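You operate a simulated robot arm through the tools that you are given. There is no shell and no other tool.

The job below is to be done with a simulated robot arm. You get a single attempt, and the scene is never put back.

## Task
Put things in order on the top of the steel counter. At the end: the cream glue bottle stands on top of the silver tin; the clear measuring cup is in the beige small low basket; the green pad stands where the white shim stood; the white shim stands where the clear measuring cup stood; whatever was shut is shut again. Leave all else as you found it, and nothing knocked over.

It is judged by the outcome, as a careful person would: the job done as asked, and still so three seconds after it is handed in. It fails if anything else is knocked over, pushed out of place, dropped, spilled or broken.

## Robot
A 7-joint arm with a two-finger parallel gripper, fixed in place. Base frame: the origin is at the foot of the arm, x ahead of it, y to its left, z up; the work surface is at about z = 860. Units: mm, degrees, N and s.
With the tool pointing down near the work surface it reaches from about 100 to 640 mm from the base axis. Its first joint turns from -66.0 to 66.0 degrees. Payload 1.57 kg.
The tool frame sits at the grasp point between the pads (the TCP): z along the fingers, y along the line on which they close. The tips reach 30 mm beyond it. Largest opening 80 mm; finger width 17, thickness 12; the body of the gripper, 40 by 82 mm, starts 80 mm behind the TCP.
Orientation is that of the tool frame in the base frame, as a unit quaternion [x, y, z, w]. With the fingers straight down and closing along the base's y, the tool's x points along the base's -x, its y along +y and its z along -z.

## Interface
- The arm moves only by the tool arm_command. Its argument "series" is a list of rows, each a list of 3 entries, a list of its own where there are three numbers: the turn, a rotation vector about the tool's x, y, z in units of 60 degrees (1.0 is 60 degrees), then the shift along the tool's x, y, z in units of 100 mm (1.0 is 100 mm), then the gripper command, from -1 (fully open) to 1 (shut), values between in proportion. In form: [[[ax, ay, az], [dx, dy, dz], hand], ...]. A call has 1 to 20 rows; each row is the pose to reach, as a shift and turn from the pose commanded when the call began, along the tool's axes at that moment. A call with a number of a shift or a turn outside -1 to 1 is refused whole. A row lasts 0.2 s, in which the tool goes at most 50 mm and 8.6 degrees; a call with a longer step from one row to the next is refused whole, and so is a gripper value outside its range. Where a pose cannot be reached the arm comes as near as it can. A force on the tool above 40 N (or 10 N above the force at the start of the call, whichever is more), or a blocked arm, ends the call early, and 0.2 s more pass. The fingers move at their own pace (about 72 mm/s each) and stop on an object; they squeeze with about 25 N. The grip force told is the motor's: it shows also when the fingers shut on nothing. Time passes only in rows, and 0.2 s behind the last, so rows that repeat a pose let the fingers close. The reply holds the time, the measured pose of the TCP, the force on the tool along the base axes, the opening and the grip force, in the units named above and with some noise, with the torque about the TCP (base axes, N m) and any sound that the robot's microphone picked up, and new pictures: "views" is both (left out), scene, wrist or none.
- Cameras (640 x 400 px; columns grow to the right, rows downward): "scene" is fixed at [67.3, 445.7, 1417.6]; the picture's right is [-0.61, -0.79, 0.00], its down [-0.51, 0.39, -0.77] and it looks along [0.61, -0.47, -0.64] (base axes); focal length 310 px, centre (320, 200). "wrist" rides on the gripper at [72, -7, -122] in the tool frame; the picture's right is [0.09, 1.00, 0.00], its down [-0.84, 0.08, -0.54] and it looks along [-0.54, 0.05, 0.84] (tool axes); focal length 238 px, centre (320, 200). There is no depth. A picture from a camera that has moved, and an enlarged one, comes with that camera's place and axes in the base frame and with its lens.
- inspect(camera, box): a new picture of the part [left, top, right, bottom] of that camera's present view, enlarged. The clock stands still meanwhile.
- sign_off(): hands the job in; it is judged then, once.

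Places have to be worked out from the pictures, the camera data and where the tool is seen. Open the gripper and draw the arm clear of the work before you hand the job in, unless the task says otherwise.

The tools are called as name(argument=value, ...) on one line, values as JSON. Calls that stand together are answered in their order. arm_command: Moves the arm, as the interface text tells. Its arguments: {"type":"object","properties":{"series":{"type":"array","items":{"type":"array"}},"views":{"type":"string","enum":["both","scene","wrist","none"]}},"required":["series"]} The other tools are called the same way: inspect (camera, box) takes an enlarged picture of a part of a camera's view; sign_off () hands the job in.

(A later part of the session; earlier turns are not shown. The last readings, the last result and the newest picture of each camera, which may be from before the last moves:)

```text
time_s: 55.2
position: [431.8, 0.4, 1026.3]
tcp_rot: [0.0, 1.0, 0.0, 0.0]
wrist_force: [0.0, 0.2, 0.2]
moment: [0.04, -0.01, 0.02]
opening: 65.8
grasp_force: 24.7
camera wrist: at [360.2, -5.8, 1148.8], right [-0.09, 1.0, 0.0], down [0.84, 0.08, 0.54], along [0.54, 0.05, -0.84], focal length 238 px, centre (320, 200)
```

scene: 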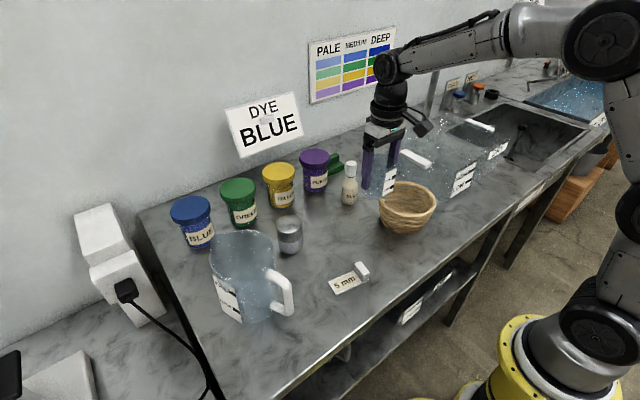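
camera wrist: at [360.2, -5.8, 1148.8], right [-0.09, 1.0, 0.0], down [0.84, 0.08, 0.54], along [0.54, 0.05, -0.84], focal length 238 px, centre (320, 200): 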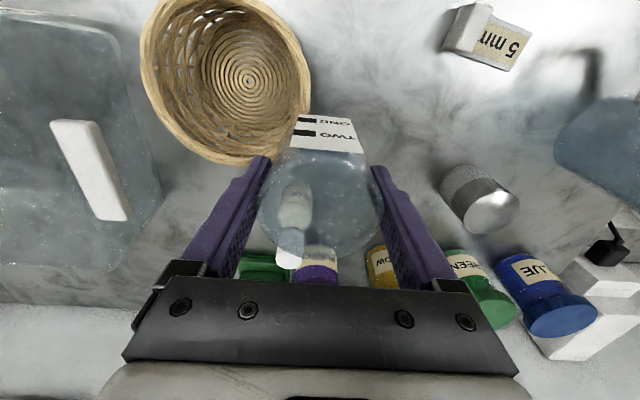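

The basket has not moved (floor centre still ≈ (397,-79)). I complete the traverse to above it.

arm_command(series=[[[0, 0, 0], [0.06, -0.15, 0], 1], [[0, 0, 0], [0.14, -0.35, 0], 1], [[0, 0, 0], [0.22, -0.55, 0], 1], [[0, 0, 0], [0.3, -0.73, 0], 1], [[0, 0, 0], [0.335, -0.825, 0], 1], [[0, 0, 0], [0.335, -0.825, 0], 1]], views="both")

inspect(camera="scene", box=[340, 100, 480, 260])

```text
time_s: 56.6
position: [397.0, -80.5, 1026.8]
tcp_rot: [0.0, 1.0, 0.0, 0.0]
wrist_force: [-0.5, 0.1, -1.4]
moment: [0.03, -0.02, 0.0]
opening: 65.4
grasp_force: 25.3
camera wrist: at [325.1, -87.1, 1149.6], right [-0.09, 1.0, 0.0], down [0.84, 0.08, 0.54], along [0.54, 0.05, -0.84], focal length 238 px, centre (320, 200)
```

scene: 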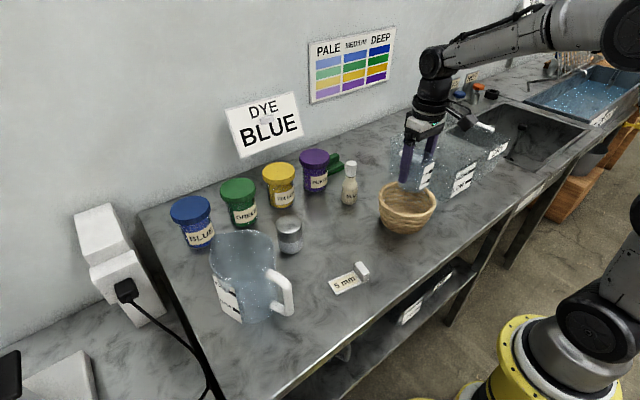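
wrist: 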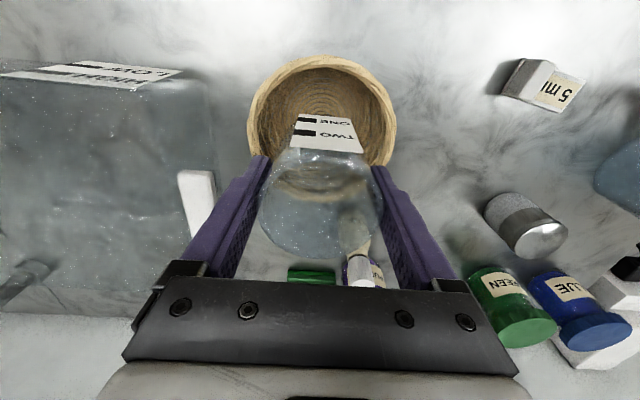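

```text
2.50 times, centred on (410, 180) of scene
camera zoom: at [67.3, 445.7, 1417.6], right [-0.61, -0.79, 0.0], down [-0.51, 0.39, -0.77], along [0.61, -0.47, -0.64], focal length 776 px, centre (95, 250)
```

zoom: 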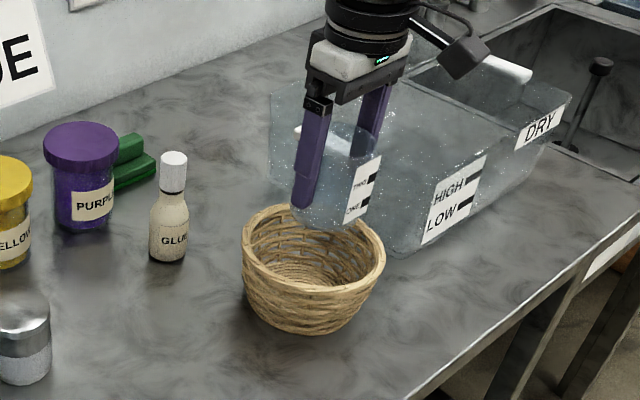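

Cup is centred over the basket. I lower it to about 15 mm above the basket floor, then check.

arm_command(series=[[[0, 0, 0], [0, 0, 0.1], 1], [[0, 0, 0], [0, 0, 0.2], 1], [[0, 0, 0], [0, 0, 0.3], 1], [[0, 0, 0], [0, 0, 0.4], 1], [[0, 0, 0], [0, 0, 0.5], 1], [[0, 0, 0], [0, 0, 0.6], 1], [[0, 0, 0], [0, 0, 0.7], 1], [[0, 0, 0], [0, 0, 0.8], 1], [[0, 0, 0], [0, 0, 0.88], 1], [[0, 0, 0], [0, 0, 0.93], 1], [[0, 0, 0], [0, 0, 0.93], 1]], views="both")

inspect(camera="scene", box=[340, 100, 480, 260])

```text
time_s: 59.0
position: [398.3, -78.8, 933.8]
tcp_rot: [0.0, 1.0, 0.001, -0.001]
wrist_force: [0.7, -0.8, -0.2]
moment: [-0.01, 0.03, 0.0]
opening: 65.8
grasp_force: 24.5
camera wrist: at [326.5, -85.8, 1055.5], right [-0.09, 1.0, 0.0], down [0.84, 0.08, 0.54], along [0.54, 0.05, -0.84], focal length 238 px, centre (320, 200)
```

scene: 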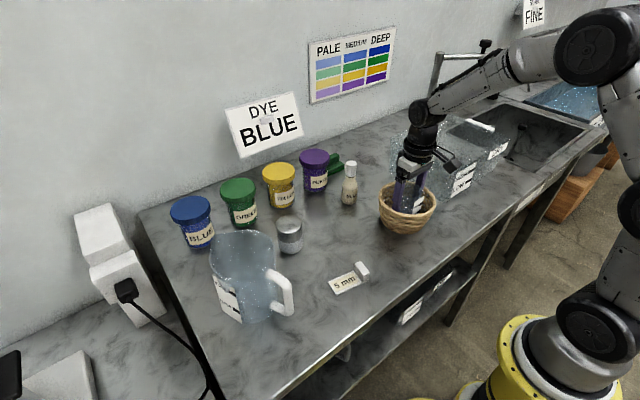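
wrist: 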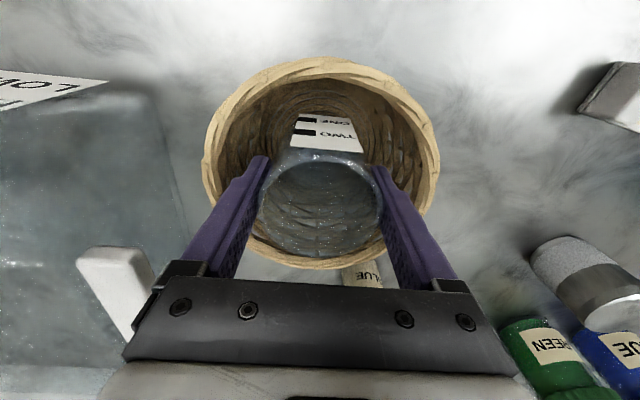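

```text
2.50 times, centred on (410, 180) of scene
camera zoom: at [67.3, 445.7, 1417.6], right [-0.61, -0.79, 0.0], down [-0.51, 0.39, -0.77], along [0.61, -0.47, -0.64], focal length 776 px, centre (95, 250)
```

zoom: 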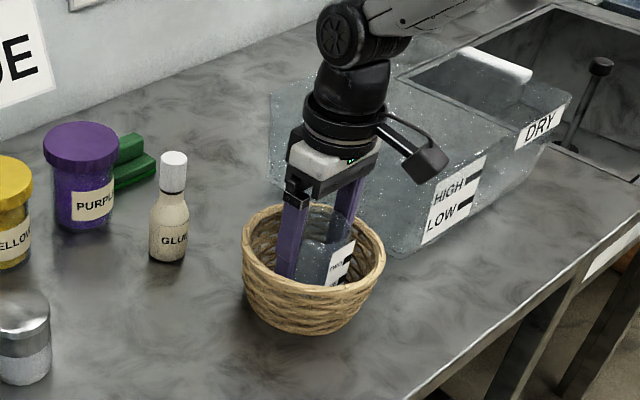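

Well centred inside the basket, nothing touched. I lower in 2 mm steps to find the floor.

arm_command(series=[[[0, 0, 0], [0, 0, 0.02], 1], [[0, 0, 0], [0, 0, 0.04], 1], [[0, 0, 0], [0, 0, 0.06], 1], [[0, 0, 0], [0, 0, 0.08], 1], [[0, 0, 0], [0, 0, 0.1], 1], [[0, 0, 0], [0, 0, 0.12], 1], [[0, 0, 0], [0, 0, 0.12], 1]], views="none")

```text
time_s: 60.6
position: [397.9, -79.0, 922.3]
tcp_rot: [-0.001, 1.0, 0.0, 0.001]
wrist_force: [-0.5, 0.3, 2.6]
moment: [0.03, 0.11, 0.02]
opening: 65.9
grasp_force: 25.4
```

A light contact shows (2.6 N). One more millimetre in two half-steps to confirm.

arm_command(series=[[[0, 0, 0], [0, 0, 0.005], 1], [[0, 0, 0], [0, 0, 0.01], 1], [[0, 0, 0], [0, 0, 0.01], 1]], views="wrist")

```text
time_s: 61.4
position: [398.3, -79.3, 922.6]
tcp_rot: [0.0, 1.0, 0.001, 0.001]
wrist_force: [0.6, 1.0, 1.9]
moment: [-0.02, -0.02, 0.01]
opening: 65.7
grasp_force: 25.4
camera wrist: at [326.2, -86.6, 1043.8], right [-0.09, 1.0, 0.0], down [0.84, 0.08, 0.54], along [0.54, 0.05, -0.84], focal length 238 px, centre (320, 200)
```

wrist: 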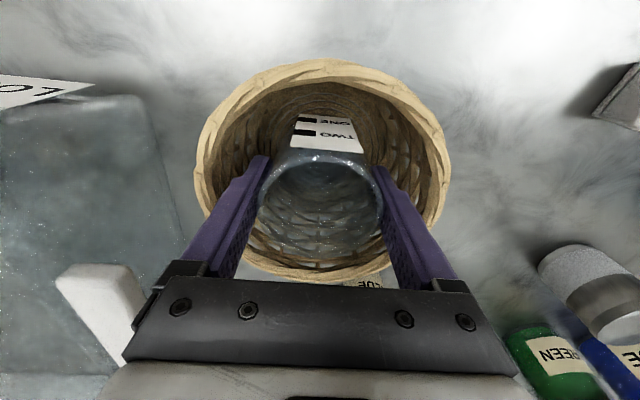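

arm_command(series=[[[0, 0, 0], [0, 0, 0.01], 1], [[0, 0, 0], [0, 0, 0.02], 1], [[0, 0, 0], [0, 0, 0.02], 1]], views="none")

```text
time_s: 62.2
position: [398.8, -79.5, 919.9]
tcp_rot: [0.001, 1.0, 0.001, 0.001]
wrist_force: [-1.7, -1.5, 8.8]
moment: [-0.15, 0.11, -0.04]
opening: 65.7
grasp_force: 25.3
```

Firm contact (8.8 N) at TCP ≈ 920: the cup is on the basket floor. I ease up 1.5 mm, open just enough (72 mm) so the fingers don't hit the basket wall, then rise straight out slowly.

arm_command(series=[[[0, 0, 0], [0, 0, -0.015], 1], [[0, 0, 0], [0, 0, -0.015], 1], [[0, 0, 0], [0, 0, -0.015], -0.7], [[0, 0, 0], [0, 0, -0.015], -0.8], [[0, 0, 0], [0, 0, -0.015], -0.8], [[0, 0, 0], [0, 0, -0.06], -0.8], [[0, 0, 0], [0, 0, -0.12], -0.8], [[0, 0, 0], [0, 0, -0.12], -0.8]], views="wrist")

```text
time_s: 64.0
position: [397.2, -78.8, 929.8]
tcp_rot: [0.0, 1.0, 0.001, 0.0]
wrist_force: [-0.3, 0.3, 0.6]
moment: [0.01, 0.02, 0.03]
opening: 71.8
grasp_force: 0.1
camera wrist: at [326.0, -86.4, 1053.3], right [-0.09, 1.0, 0.0], down [0.84, 0.08, 0.54], along [0.54, 0.05, -0.84], focal length 238 px, centre (320, 200)
```

wrist: 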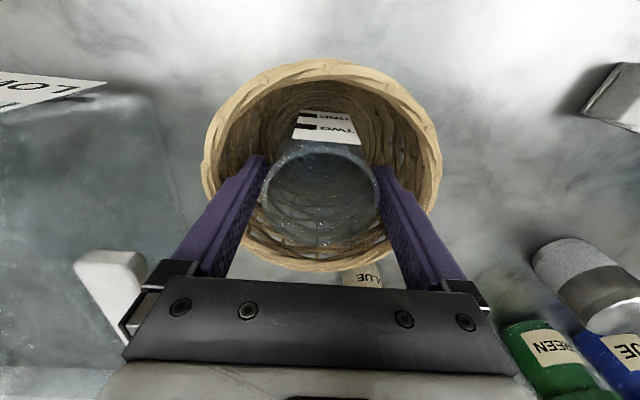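

The cup stays put while the fingers rise. I go straight up 95 mm and check the scene.

arm_command(series=[[[0, 0, 0], [0, 0, -0.15], -0.8], [[0, 0, 0], [0, 0, -0.35], -0.8], [[0, 0, 0], [0, 0, -0.65], -0.8], [[0, 0, 0], [0, 0, -0.95], -0.8], [[0, 0, 0], [0, 0, -0.95], -0.8]], views="both")

inspect(camera="scene", box=[260, 130, 460, 300])

```text
time_s: 65.2
position: [398.6, -81.2, 1023.7]
tcp_rot: [0.0, 1.0, 0.001, 0.0]
wrist_force: [0.0, -0.2, -0.1]
moment: [0.0, 0.01, 0.0]
opening: 71.8
grasp_force: 0.1
camera wrist: at [325.8, -86.9, 1147.3], right [-0.09, 1.0, 0.0], down [0.84, 0.08, 0.54], along [0.54, 0.05, -0.84], focal length 238 px, centre (320, 200)
```

scene: 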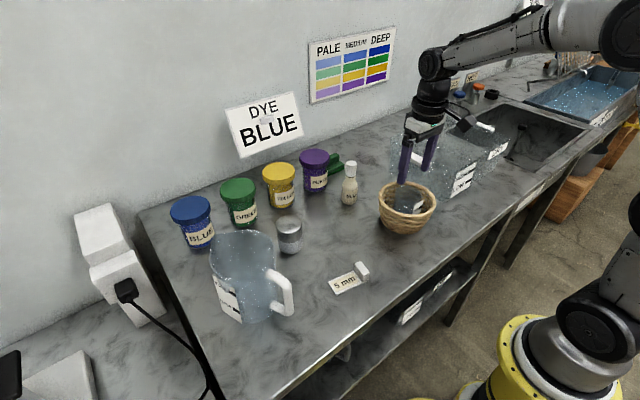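
wrist: 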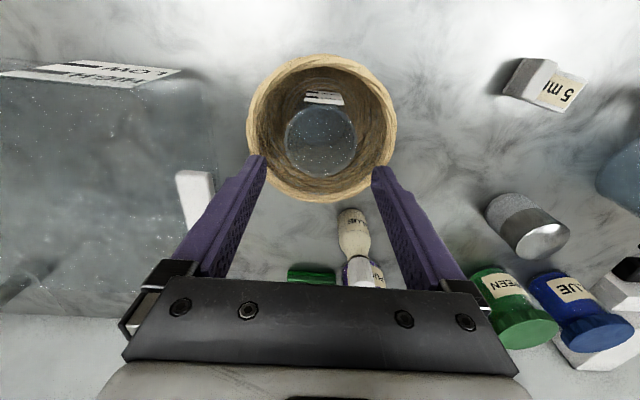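

```text
2.35 times, centred on (360, 215) of scene
camera zoom: at [67.3, 445.7, 1417.6], right [-0.61, -0.79, 0.0], down [-0.51, 0.39, -0.77], along [0.61, -0.47, -0.64], focal length 730 px, centre (226, 165)
```

zoom: 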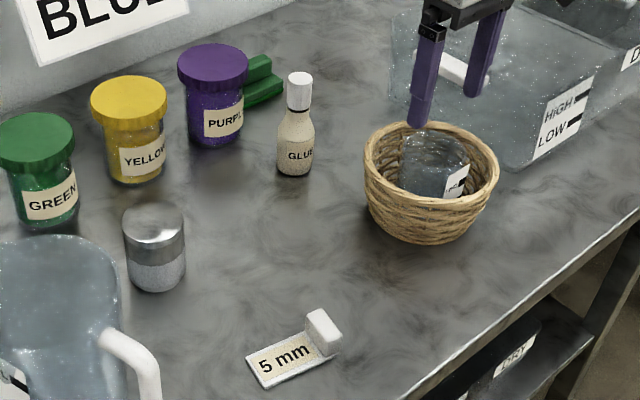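

The cup stands in the basket, and basket and box are in place. Next the shim: I travel at z ≈ 1026 toward it for a close look.

arm_command(series=[[[0, 0, 0], [0.08, 0.35, 0], -0.4], [[0, 0, 0], [0.16, 0.7, 0], -0.4], [[0, 0, 0], [0.24, 1.0, 0], -0.4], [[0, 0, 0], [0.24, 1.0, 0], -0.4]], views="none")

arm_command(series=[[[0, 0, 0.05], [0.12, 0.35, 0], -0.4], [[0, 0, 0.1], [0.24, 0.7, 0], -0.4], [[0, 0, 0.167], [0.35, 1.0, 0], -0.4], [[0, 0, 0.167], [0.35, 1.0, 0], -0.4]], views="both")

inspect(camera="wrist", box=[280, 60, 480, 200])

```text
time_s: 66.2
position: [372.5, 20.9, 1026.9]
tcp_rot: [0.0, 1.0, 0.0, 0.0]
wrist_force: [0.7, 0.4, 0.2]
moment: [0.0, 0.01, -0.03]
opening: 56.1
grasp_force: 0.1
```

```text
time_s: 67.2
position: [339.4, 121.7, 1025.4]
tcp_rot: [0.088, 0.996, 0.0, 0.0]
wrist_force: [-0.2, 1.1, -0.5]
moment: [-0.01, -0.01, -0.04]
opening: 55.9
grasp_force: 0.1
camera wrist: at [267.4, 127.6, 1147.8], right [0.08, 1.0, 0.0], down [0.84, -0.07, 0.54], along [0.54, -0.04, -0.84], focal length 238 px, centre (320, 200)
```

scene: 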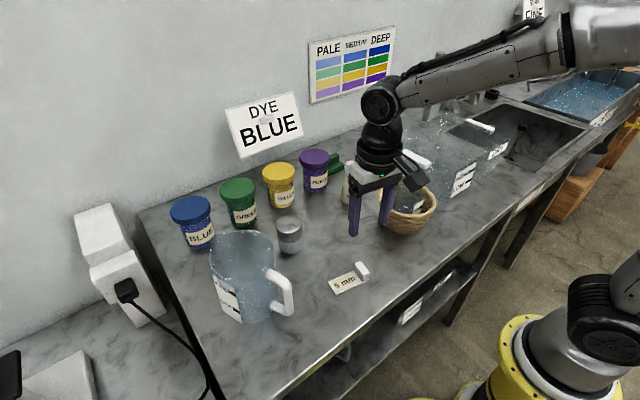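
wrist: 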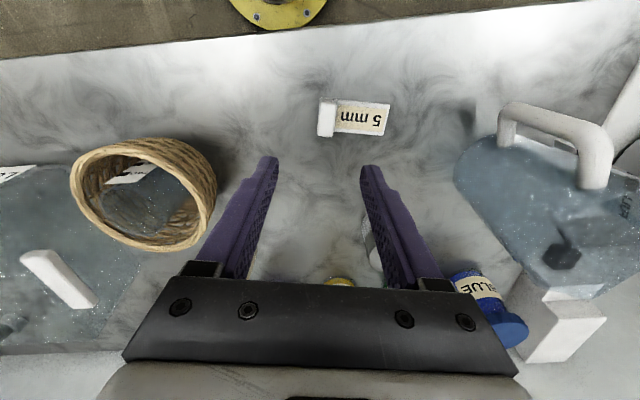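

```text
2.86 times, centred on (380, 130) of wrist
camera zoom: at [267.4, 127.6, 1147.8], right [0.08, 1.0, 0.0], down [0.84, -0.07, 0.54], along [0.54, -0.04, -0.84], focal length 681 px, centre (149, 400)
```

zoom: 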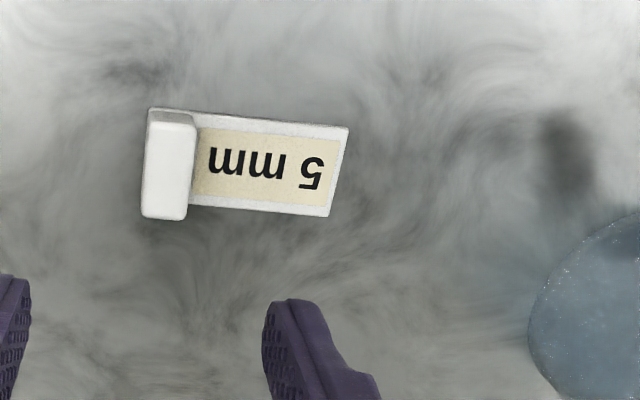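

The shim is aligned with the tool's axes at this yaw; its plate centre is (340,159), the block centre is about 6 mm off in tool x and y, block top z ≈ 889. I shift onto the block and descend to z ≈ 936.

arm_command(series=[[[0, 0, 0], [0.06, 0.06, 0.2], -0.4], [[0, 0, 0], [0.06, 0.06, 0.5], -0.4], [[0, 0, 0], [0.06, 0.06, 0.8], -0.4], [[0, 0, 0], [0.06, 0.06, 0.9], -0.4], [[0, 0, 0], [0.06, 0.06, 0.9], -0.4]], views="both")

inspect(camera="wrist", box=[240, 90, 460, 230])

```text
time_s: 68.4
position: [333.8, 127.1, 937.0]
tcp_rot: [0.087, 0.996, -0.001, 0.0]
wrist_force: [0.1, 0.7, 0.1]
moment: [-0.01, -0.04, 0.01]
opening: 56.1
grasp_force: 0.0
camera wrist: at [262.4, 134.3, 1058.7], right [0.08, 1.0, 0.0], down [0.84, -0.07, 0.54], along [0.54, -0.04, -0.84], focal length 238 px, centre (320, 200)
```

scene: 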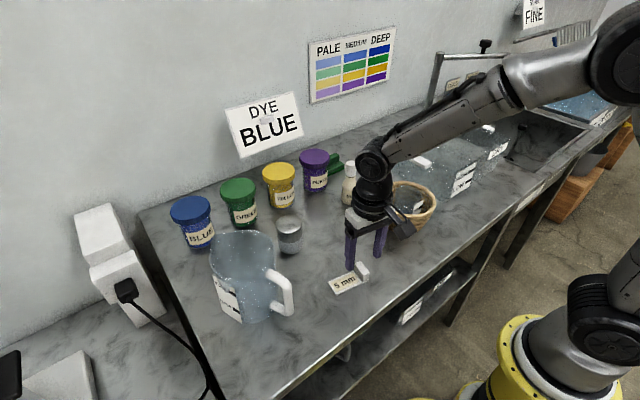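
wrist: 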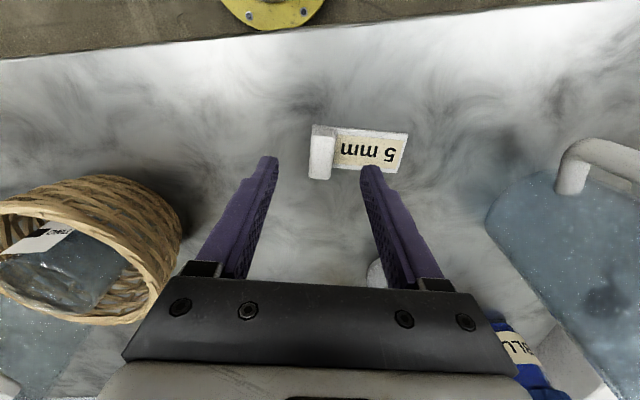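

```text
2.86 times, centred on (350, 160) of wrist
camera zoom: at [262.4, 134.3, 1058.7], right [0.08, 1.0, 0.0], down [0.84, -0.07, 0.54], along [0.54, -0.04, -0.84], focal length 681 px, centre (234, 314)
```

zoom: 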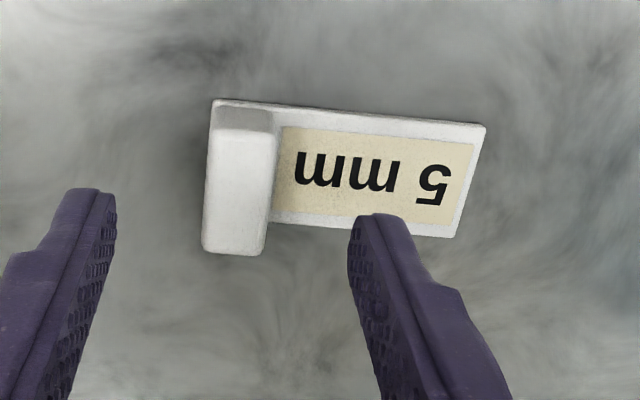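

Block is centred to within a millimetre or two. I descend to TCP z ≈ 899 (tips 4 mm above the plate) and close on the block.

arm_command(series=[[[0, 0, 0], [0.02, 0.007, 0.12], -0.4], [[0, 0, 0], [0.02, 0.007, 0.24], -0.4], [[0, 0, 0], [0.02, 0.007, 0.33], -0.4], [[0, 0, 0], [0.02, 0.007, 0.375], -0.4], [[0, 0, 0], [0.02, 0.007, 0.375], -0.4], [[0, 0, 0], [0.02, 0.007, 0.375], 0], [[0, 0, 0], [0.02, 0.007, 0.375], 0.5], [[0, 0, 0], [0.02, 0.007, 0.375], 1], [[0, 0, 0], [0.02, 0.007, 0.375], 1], [[0, 0, 0], [0.02, 0.007, 0.375], 1]], views="both")

inspect(camera="wrist", box=[240, 90, 460, 230])

```text
time_s: 70.6
position: [333.3, 128.6, 898.1]
tcp_rot: [0.087, 0.996, 0.0, 0.0]
wrist_force: [-0.6, -0.2, -0.1]
moment: [0.03, -0.02, 0.01]
opening: 16.8
grasp_force: 24.8
camera wrist: at [261.0, 134.5, 1020.0], right [0.08, 1.0, 0.0], down [0.84, -0.07, 0.54], along [0.54, -0.04, -0.84], focal length 238 px, centre (320, 200)
```

scene: 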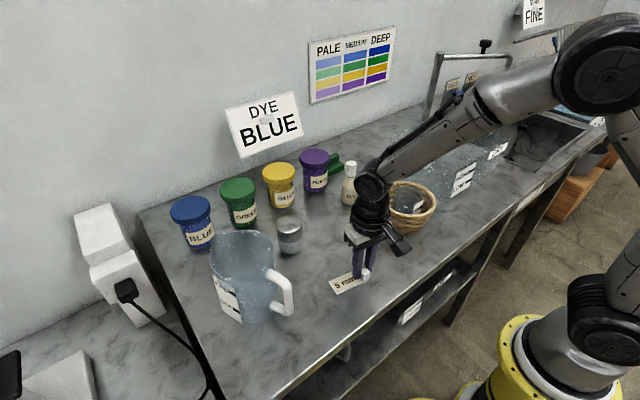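
wrist: 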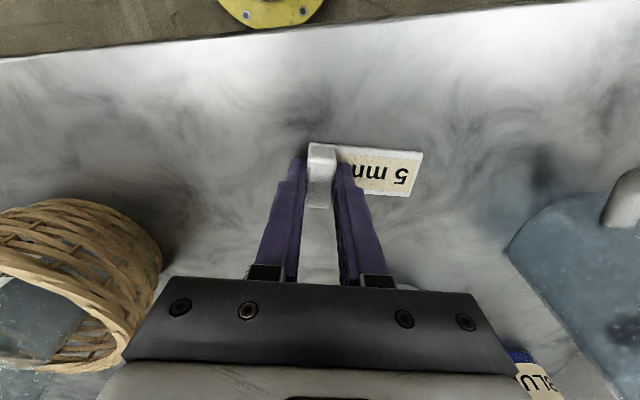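

```text
2.86 times, centred on (350, 160) of wrist
camera zoom: at [261.0, 134.5, 1020.0], right [0.08, 1.0, 0.0], down [0.84, -0.07, 0.54], along [0.54, -0.04, -0.84], focal length 681 px, centre (234, 314)
```

zoom: 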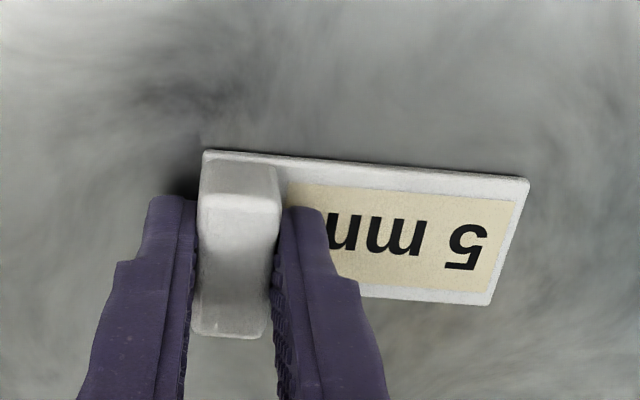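

The shim is held (16.8 mm). I lift slowly 20 mm first to verify it doesn't tilt or slip.

arm_command(series=[[[0, 0, 0], [0, 0, -0.03], 1], [[0, 0, 0], [0, 0, -0.08], 1], [[0, 0, 0], [0, 0, -0.14], 1], [[0, 0, 0], [0, 0, -0.2], 1], [[0, 0, 0], [0, 0, -0.2], 1]], views="both")

inspect(camera="wrist", box=[240, 90, 460, 230])

inspect(camera="scene", box=[300, 190, 420, 310])

```text
time_s: 71.8
position: [331.4, 128.5, 918.3]
tcp_rot: [0.087, 0.996, 0.0, 0.001]
wrist_force: [0.2, 0.6, 0.3]
moment: [-0.02, 0.0, -0.01]
opening: 17.0
grasp_force: 25.2
camera wrist: at [260.1, 134.4, 1041.2], right [0.08, 1.0, 0.0], down [0.84, -0.07, 0.54], along [0.54, -0.04, -0.84], focal length 238 px, centre (320, 200)
```

scene: 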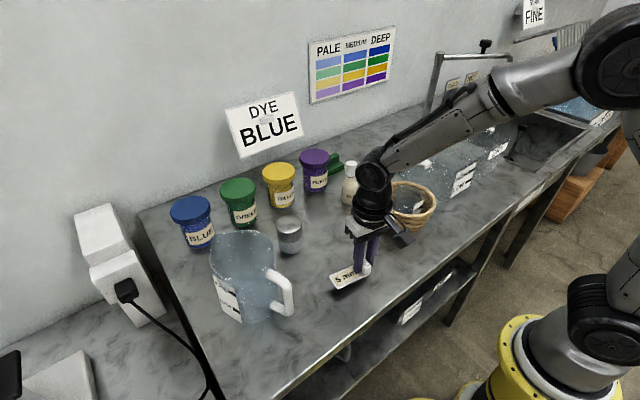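
wrist: 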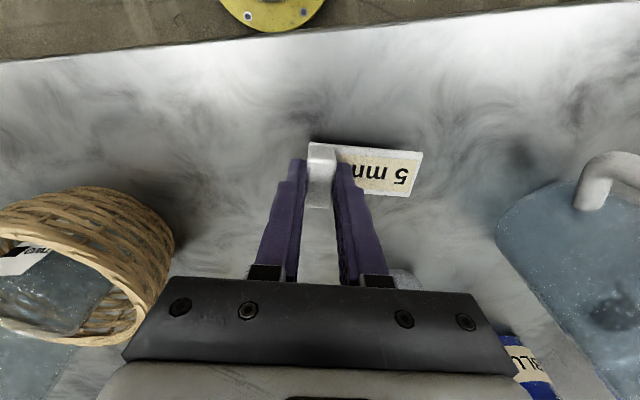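

```text
2.86 times, centred on (350, 160) of wrist
camera zoom: at [260.1, 134.4, 1041.2], right [0.08, 1.0, 0.0], down [0.84, -0.07, 0.54], along [0.54, -0.04, -0.84], focal length 681 px, centre (234, 314)
```

zoom: 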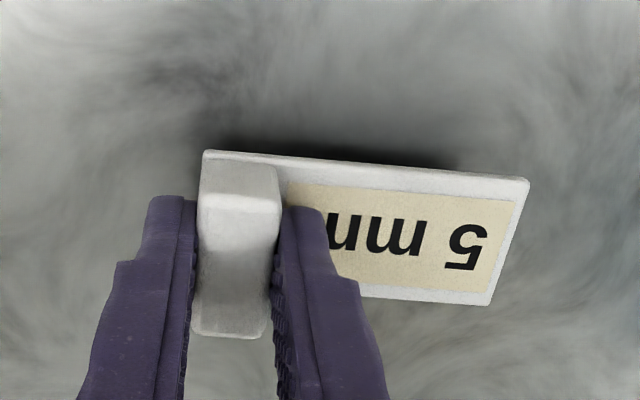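

```text
3.33 times, centred on (360, 250) of scene
camera zoom: at [67.3, 445.7, 1417.6], right [-0.61, -0.79, 0.0], down [-0.51, 0.39, -0.77], along [0.61, -0.47, -0.64], focal length 1034 px, centre (187, 33)
```

zoom: 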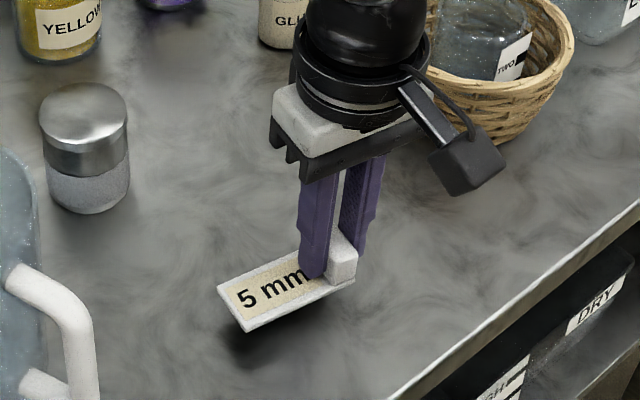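

Held level with no slip. I lift 70 mm more and start moving toward the cup's old spot.

arm_command(series=[[[0, 0, 0], [0, 0, -0.1], 1], [[0, 0, 0], [0, 0, -0.22], 1], [[0, 0, 0], [0, 0, -0.35], 1], [[0, 0, 0], [0, 0, -0.48], 1], [[0, 0, 0], [0, 0, -0.6], 1], [[0, 0, 0], [0, 0, -0.7], 1], [[0, 0, 0], [-0.15, -0.04, -0.7], 1], [[0, 0, 0], [-0.35, -0.09, -0.7], 1], [[0, 0, 0], [-0.55, -0.15, -0.7], 1], [[0, 0, 0], [-0.7, -0.19, -0.7], 1], [[0, 0, 0], [-0.7, -0.19, -0.7], 1]], views="wrist")

arm_command(series=[[[0, 0, 0], [-0.15, -0.04, 0], 1], [[0, 0, 0], [-0.35, -0.1, 0], 1], [[0, 0, 0], [-0.55, -0.15, 0], 1], [[0, 0, 0], [-0.661, -0.18, 0], 1], [[0, 0, 0], [-0.661, -0.18, 0.15], 1], [[0, 0, 0], [-0.661, -0.18, 0.3], 1], [[0, 0, 0], [-0.661, -0.18, 0.45], 1], [[0, 0, 0], [-0.661, -0.18, 0.6], 1], [[0, 0, 0], [-0.661, -0.18, 0.7], 1], [[0, 0, 0], [-0.661, -0.18, 0.7], 1]], views="both")

inspect(camera="scene", box=[270, 150, 390, 270])

```text
time_s: 74.2
position: [398.3, 97.8, 990.4]
tcp_rot: [0.087, 0.996, 0.0, 0.0]
wrist_force: [0.4, -0.3, -0.4]
moment: [-0.01, 0.01, 0.0]
opening: 17.0
grasp_force: 24.8
camera wrist: at [326.5, 103.5, 1112.0], right [0.08, 1.0, 0.0], down [0.84, -0.07, 0.54], along [0.54, -0.04, -0.84], focal length 238 px, centre (320, 200)
```

wrist: 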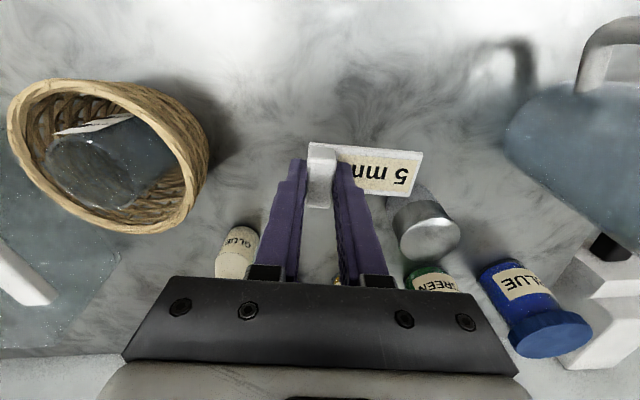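

```text
time_s: 76.4
position: [460.5, 68.1, 918.3]
tcp_rot: [0.088, 0.996, 0.0, 0.0]
wrist_force: [0.2, 0.0, -0.7]
moment: [-0.02, -0.01, 0.03]
opening: 16.9
grasp_force: 25.3
camera wrist: at [388.4, 74.7, 1039.8], right [0.08, 1.0, 0.0], down [0.84, -0.07, 0.54], along [0.54, -0.04, -0.84], focal length 238 px, centre (320, 200)
```

scene: 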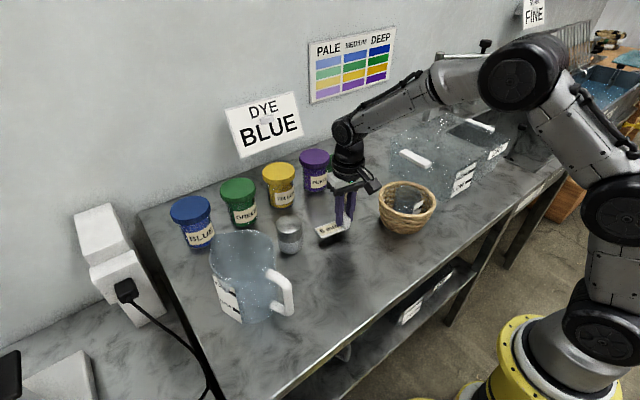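
wrist: 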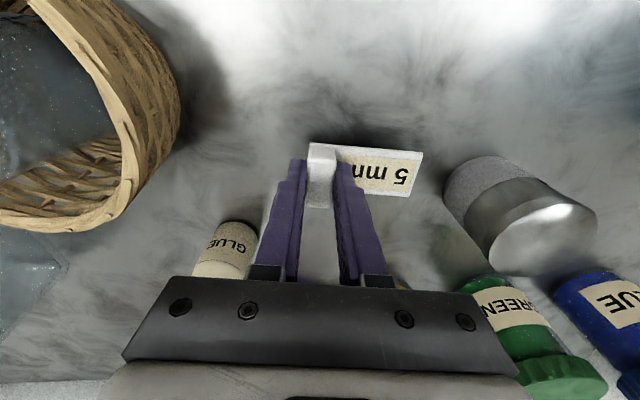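

```text
3.33 times, centred on (330, 210) of scene
camera zoom: at [67.3, 445.7, 1417.6], right [-0.61, -0.79, 0.0], down [-0.51, 0.39, -0.77], along [0.61, -0.47, -0.64], focal length 1034 px, centre (287, 167)
```

zoom: 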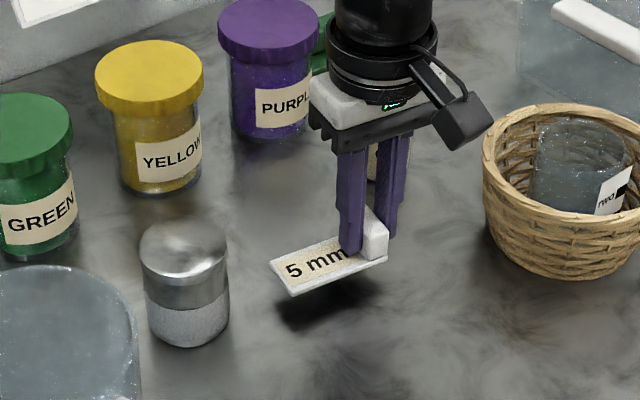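

Plate centre is now over ≈ (467,98). I lower the last 20 mm gently onto the counter.

arm_command(series=[[[0, 0, 0], [0, 0.01, 0.06], 1], [[0, 0, 0], [0, 0.01, 0.12], 1], [[0, 0, 0], [0, 0.01, 0.16], 1], [[0, 0, 0], [0, 0.01, 0.18], 1], [[0, 0, 0], [0, 0.01, 0.195], 1], [[0, 0, 0], [0, 0.01, 0.2], 1], [[0, 0, 0], [0, 0.01, 0.2], 1]], views="wrist")

```text
time_s: 78.0
position: [461.3, 69.6, 897.9]
tcp_rot: [0.087, 0.996, 0.0, 0.0]
wrist_force: [0.3, -1.0, -1.2]
moment: [0.0, 0.0, -0.02]
opening: 16.6
grasp_force: 24.9
camera wrist: at [388.6, 75.6, 1020.2], right [0.08, 1.0, 0.0], down [0.84, -0.07, 0.54], along [0.54, -0.04, -0.84], focal length 238 px, centre (320, 200)
```

wrist: 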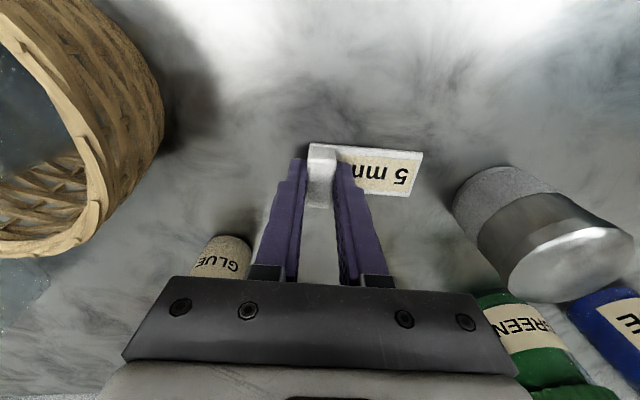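

arm_command(series=[[[0, 0, 0], [0, 0, 0.007], 1], [[0, 0, 0], [0, 0, 0.014], 1], [[0, 0, 0], [0, 0, 0.014], 1]], views="none")

```text
time_s: 78.8
position: [460.0, 69.3, 897.9]
tcp_rot: [0.087, 0.996, 0.0, 0.001]
wrist_force: [-2.4, -1.2, 6.0]
moment: [0.0, 0.1, 0.01]
opening: 16.9
grasp_force: 24.8
```

The shim touches the counter (6 N). I ease off 1 mm, open modestly to keep the plate-side finger clear, and rise.

arm_command(series=[[[0, 0, 0], [0, 0, -0.01], 1], [[0, 0, 0], [0, 0, -0.01], 0.4], [[0, 0, 0], [0, 0, -0.01], 0], [[0, 0, 0], [0, 0, -0.01], 0], [[0, 0, 0], [0, 0, -0.1], 0], [[0, 0, 0], [0, 0, -0.3], 0], [[0, 0, 0], [0, 0, -0.6], 0], [[0, 0, 0], [0, 0, -1.0], 0], [[0, 0, 0], [0, 0, -1.0], 0]], views="both")

inspect(camera="scene", box=[260, 130, 460, 300])

inspect(camera="wrist", box=[240, 90, 460, 230])

```text
time_s: 80.8
position: [459.4, 68.8, 998.6]
tcp_rot: [0.088, 0.996, 0.0, 0.001]
wrist_force: [-0.9, -0.1, 0.3]
moment: [-0.06, -0.03, 0.03]
opening: 39.7
grasp_force: 0.0
camera wrist: at [387.5, 74.7, 1120.3], right [0.08, 1.0, 0.0], down [0.84, -0.07, 0.54], along [0.54, -0.04, -0.84], focal length 238 px, centre (320, 200)
```

scene: 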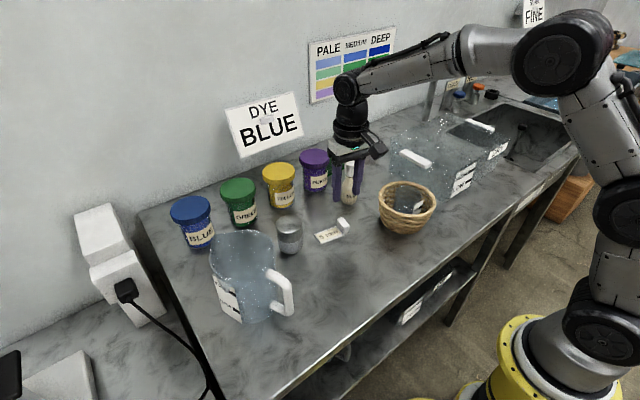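
wrist: 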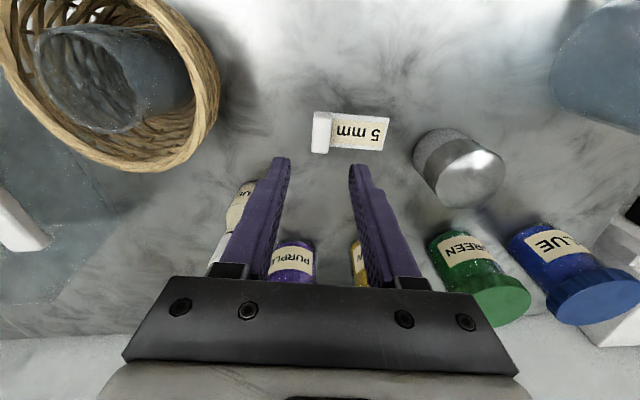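

```text
2.35 times, centred on (360, 215) of scene
camera zoom: at [67.3, 445.7, 1417.6], right [-0.61, -0.79, 0.0], down [-0.51, 0.39, -0.77], along [0.61, -0.47, -0.64], focal length 730 px, centre (226, 165)
```

zoom: 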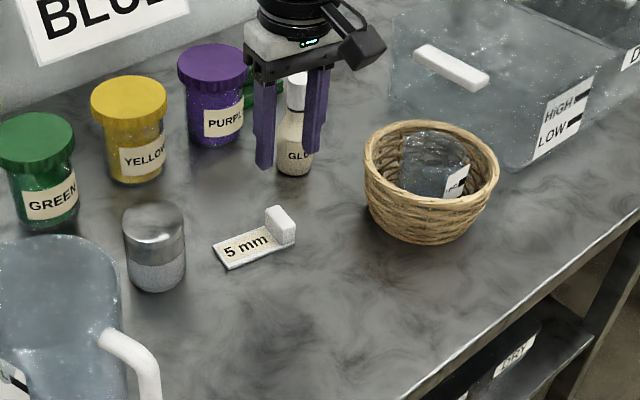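

```text
2.86 times, centred on (350, 160) of wrist
camera zoom: at [387.5, 74.7, 1120.3], right [0.08, 1.0, 0.0], down [0.84, -0.07, 0.54], along [0.54, -0.04, -0.84], focal length 681 px, centre (234, 314)
```

zoom: 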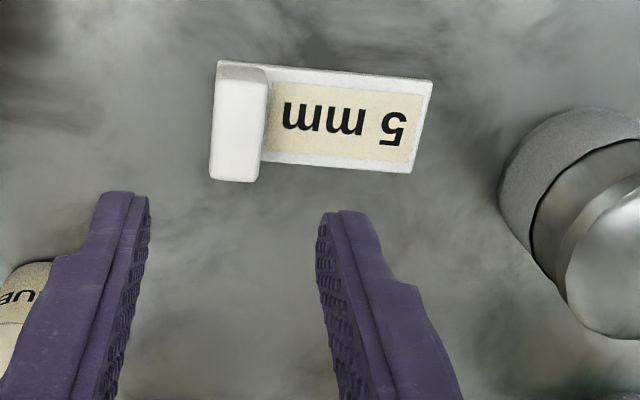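

Shim lies flat at the cup's former spot. Now the glue bottle; first I need the tin's exact centre, so I hover near the tin (z ≈ 1060) with the yaw squared.

arm_command(series=[[[0, 0, 0], [0, 0, -0.4], 0], [[0, 0, -0.05], [-0.04, 0.3, -0.63], -0.3], [[0, 0, -0.11], [-0.08, 0.6, -0.63], -0.3], [[0, 0, -0.167], [-0.1, 0.9, -0.63], -0.3], [[0, 0, -0.167], [-0.1, 0.9, -0.63], -0.3]], views="wrist")

inspect(camera="wrist", box=[270, 90, 450, 230])

```text
time_s: 82.0
position: [486.0, 156.7, 1060.7]
tcp_rot: [0.0, 1.0, 0.0, 0.0]
wrist_force: [0.9, -0.2, -0.3]
moment: [0.0, 0.01, -0.02]
opening: 52.0
grasp_force: 0.0
camera wrist: at [414.2, 150.3, 1182.7], right [-0.09, 1.0, 0.0], down [0.84, 0.08, 0.54], along [0.54, 0.05, -0.84], focal length 238 px, centre (320, 200)
```

wrist: 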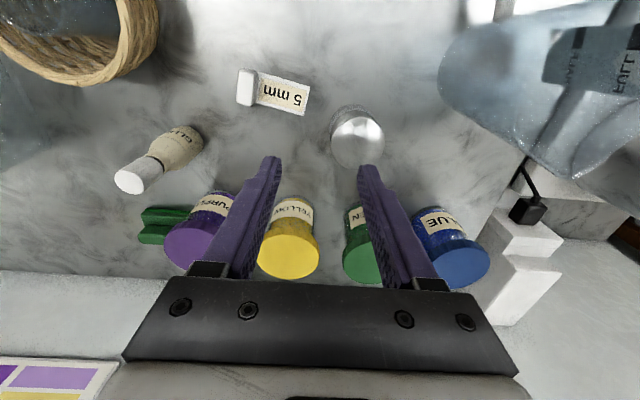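

```text
2.86 times, centred on (360, 160) of wrist
camera zoom: at [414.2, 150.3, 1182.7], right [-0.09, 1.0, 0.0], down [0.84, 0.08, 0.54], along [0.54, 0.05, -0.84], focal length 681 px, centre (206, 314)
```

zoom: 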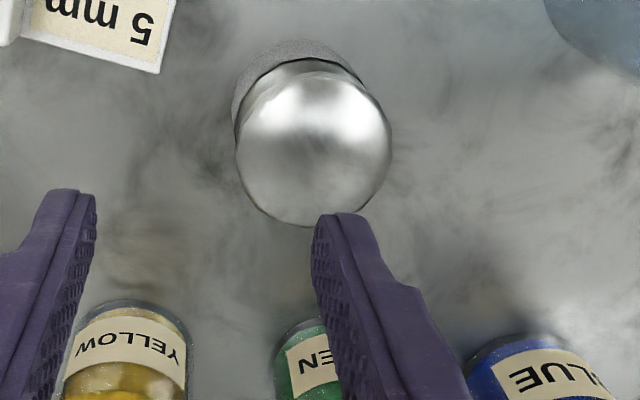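

Tin centre ≈ (499,198), diameter ≈ 59. I go over to the glue bottle, keeping z ≈ 1060.

arm_command(series=[[[0, 0, 0], [-0.1, -0.3, 0], -0.5], [[0, 0, 0], [-0.2, -0.6, 0], -0.5], [[0, 0, 0], [-0.28, -0.95, 0], -0.5], [[0, 0, 0], [-0.28, -0.95, 0], -0.5]], views="none")

arm_command(series=[[[0, 0, 0], [-0.1, -0.3, 0], -0.5], [[0, 0, 0], [-0.2, -0.6, 0], -0.5], [[0, 0, 0], [-0.28, -0.88, 0], -0.5], [[0, 0, 0], [-0.28, -0.88, 0], -0.5]], views="both")

inspect(camera="wrist", box=[210, 90, 430, 270])

```text
time_s: 83.0
position: [513.2, 60.7, 1062.6]
tcp_rot: [0.001, 1.0, 0.0, 0.0]
wrist_force: [1.0, -0.6, 0.6]
moment: [0.02, 0.0, -0.02]
opening: 60.1
grasp_force: 0.0
```

```text
time_s: 84.0
position: [540.3, -26.9, 1058.6]
tcp_rot: [0.0, 1.0, 0.0, 0.0]
wrist_force: [0.7, -0.4, -0.3]
moment: [0.03, 0.03, 0.0]
opening: 60.0
grasp_force: 0.1
camera wrist: at [469.0, -33.6, 1180.6], right [-0.09, 1.0, 0.0], down [0.84, 0.08, 0.54], along [0.54, 0.05, -0.84], focal length 238 px, centre (320, 200)
```

scene: 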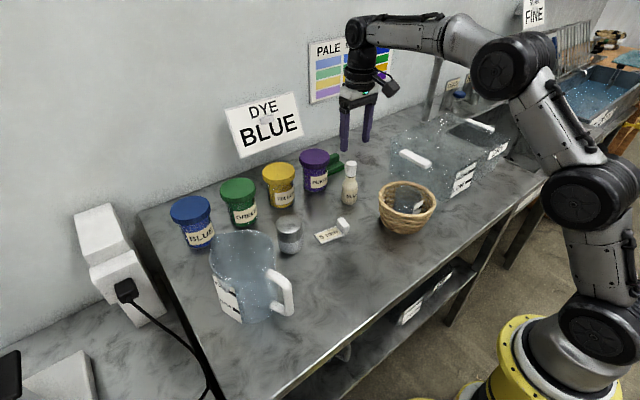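
wrist: 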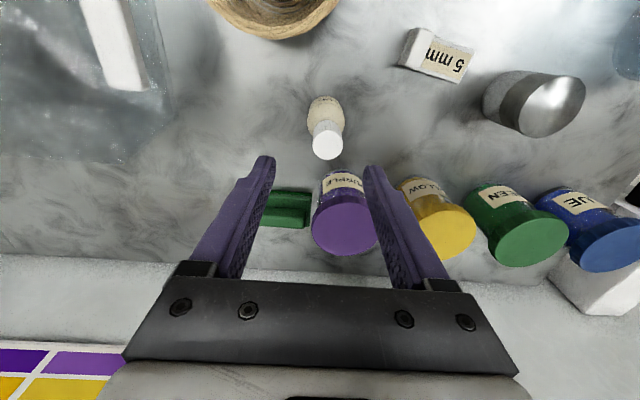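

```text
2.22 times, centred on (320, 180) of wrist
camera zoom: at [469.0, -33.6, 1180.6], right [-0.09, 1.0, 0.0], down [0.84, 0.08, 0.54], along [0.54, 0.05, -0.84], focal length 530 px, centre (320, 244)
```

zoom: 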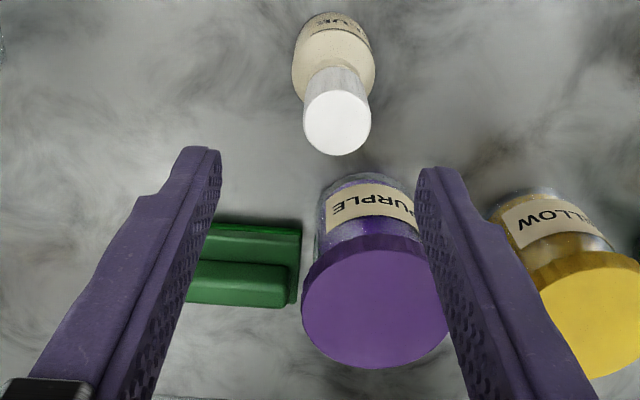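

Bottle axis ≈ (540.5,-21.5), top z ≈ 986. I centre on it and descend halfway so the tips straddle the cap, then verify.

arm_command(series=[[[0, 0, 0], [0, 0.055, 0], -0.75], [[0, 0, 0], [0, 0.055, 0.15], -0.75], [[0, 0, 0], [0, 0.055, 0.3], -0.75], [[0, 0, 0], [0, 0.055, 0.45], -0.75], [[0, 0, 0], [0, 0.055, 0.55], -0.75], [[0, 0, 0], [0, 0.055, 0.55], -0.75]], views="both")

inspect(camera="wrist", box=[230, 90, 410, 250])

```text
time_s: 85.4
position: [541.4, -21.9, 1003.6]
tcp_rot: [-0.001, 1.0, 0.0, -0.001]
wrist_force: [0.3, -0.8, 0.3]
moment: [0.0, -0.01, -0.01]
opening: 69.9
grasp_force: 0.0
camera wrist: at [470.3, -28.8, 1127.0], right [-0.09, 1.0, 0.0], down [0.84, 0.08, 0.54], along [0.54, 0.05, -0.84], focal length 238 px, centre (320, 200)
```

scene: 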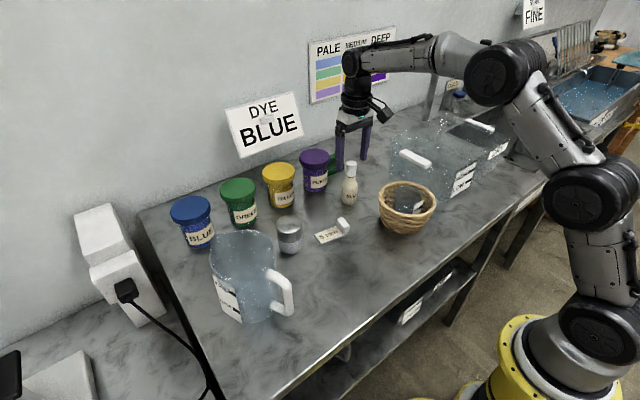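
wrist: 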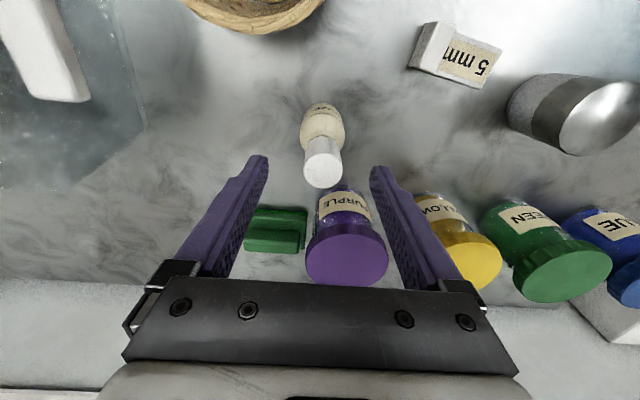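

```text
2.50 times, centred on (320, 170) of wrist
camera zoom: at [470.3, -28.8, 1127.0], right [-0.09, 1.0, 0.0], down [0.84, 0.08, 0.54], along [0.54, 0.05, -0.84], focal length 596 px, centre (320, 275)
```

zoom: 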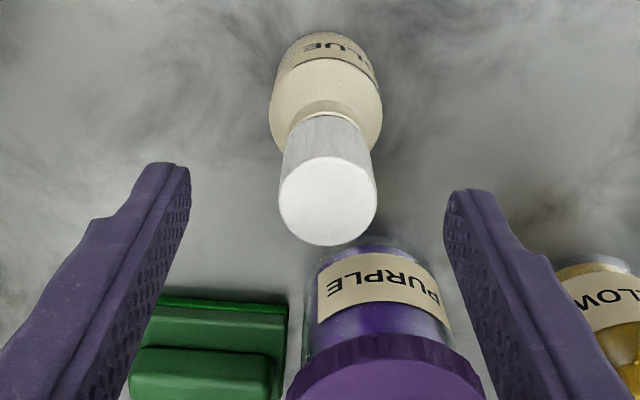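

The bottle is centred between the fingers. I lower to TCP z ≈ 915 (palm still above the cap), then close.

arm_command(series=[[[0, 0, 0], [0.015, 0.005, 0.2], -0.75], [[0, 0, 0], [0.015, 0.005, 0.4], -0.75], [[0, 0, 0], [0.015, 0.005, 0.6], -0.75], [[0, 0, 0], [0.015, 0.005, 0.75], -0.75], [[0, 0, 0], [0.015, 0.005, 0.83], -0.75], [[0, 0, 0], [0.015, 0.005, 0.88], -0.75], [[0, 0, 0], [0.015, 0.005, 0.88], -0.75]], views="both")

inspect(camera="scene", box=[290, 110, 410, 230])

```text
time_s: 87.0
position: [540.6, -19.5, 917.4]
tcp_rot: [0.0, 1.0, 0.0, 0.0]
wrist_force: [-0.3, -0.4, 0.7]
moment: [0.0, 0.04, 0.02]
opening: 69.9
grasp_force: 0.1
camera wrist: at [468.8, -27.2, 1038.4], right [-0.09, 1.0, 0.0], down [0.84, 0.08, 0.54], along [0.54, 0.05, -0.84], focal length 238 px, centre (320, 200)
```

scene: 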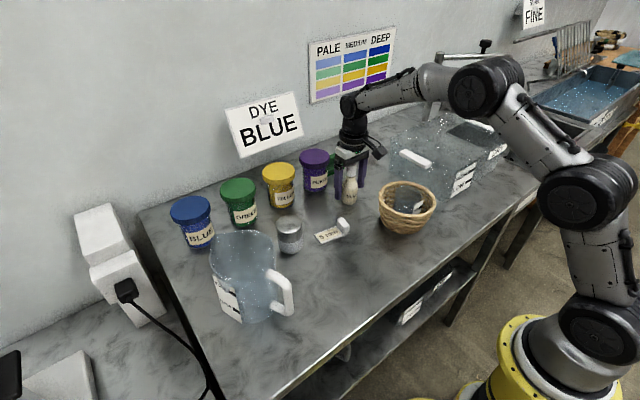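
wrist: 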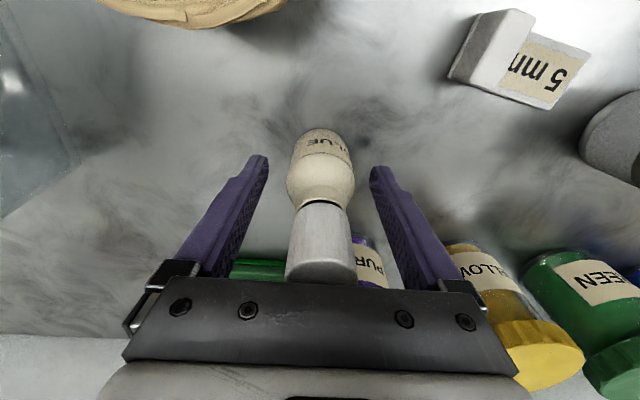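

```text
3.33 times, centred on (350, 170) of scene
camera zoom: at [67.3, 445.7, 1417.6], right [-0.61, -0.79, 0.0], down [-0.51, 0.39, -0.77], along [0.61, -0.47, -0.64], focal length 1034 px, centre (220, 300)
```

zoom: 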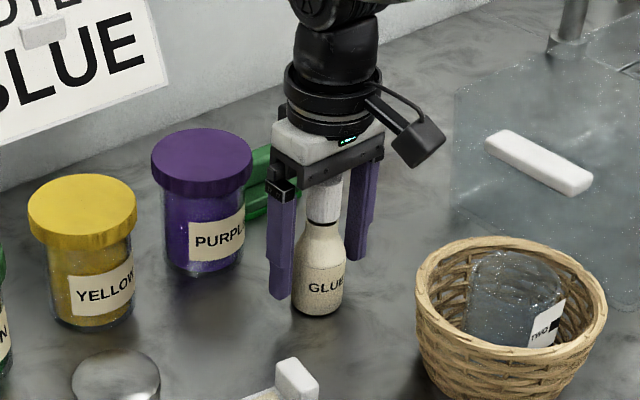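

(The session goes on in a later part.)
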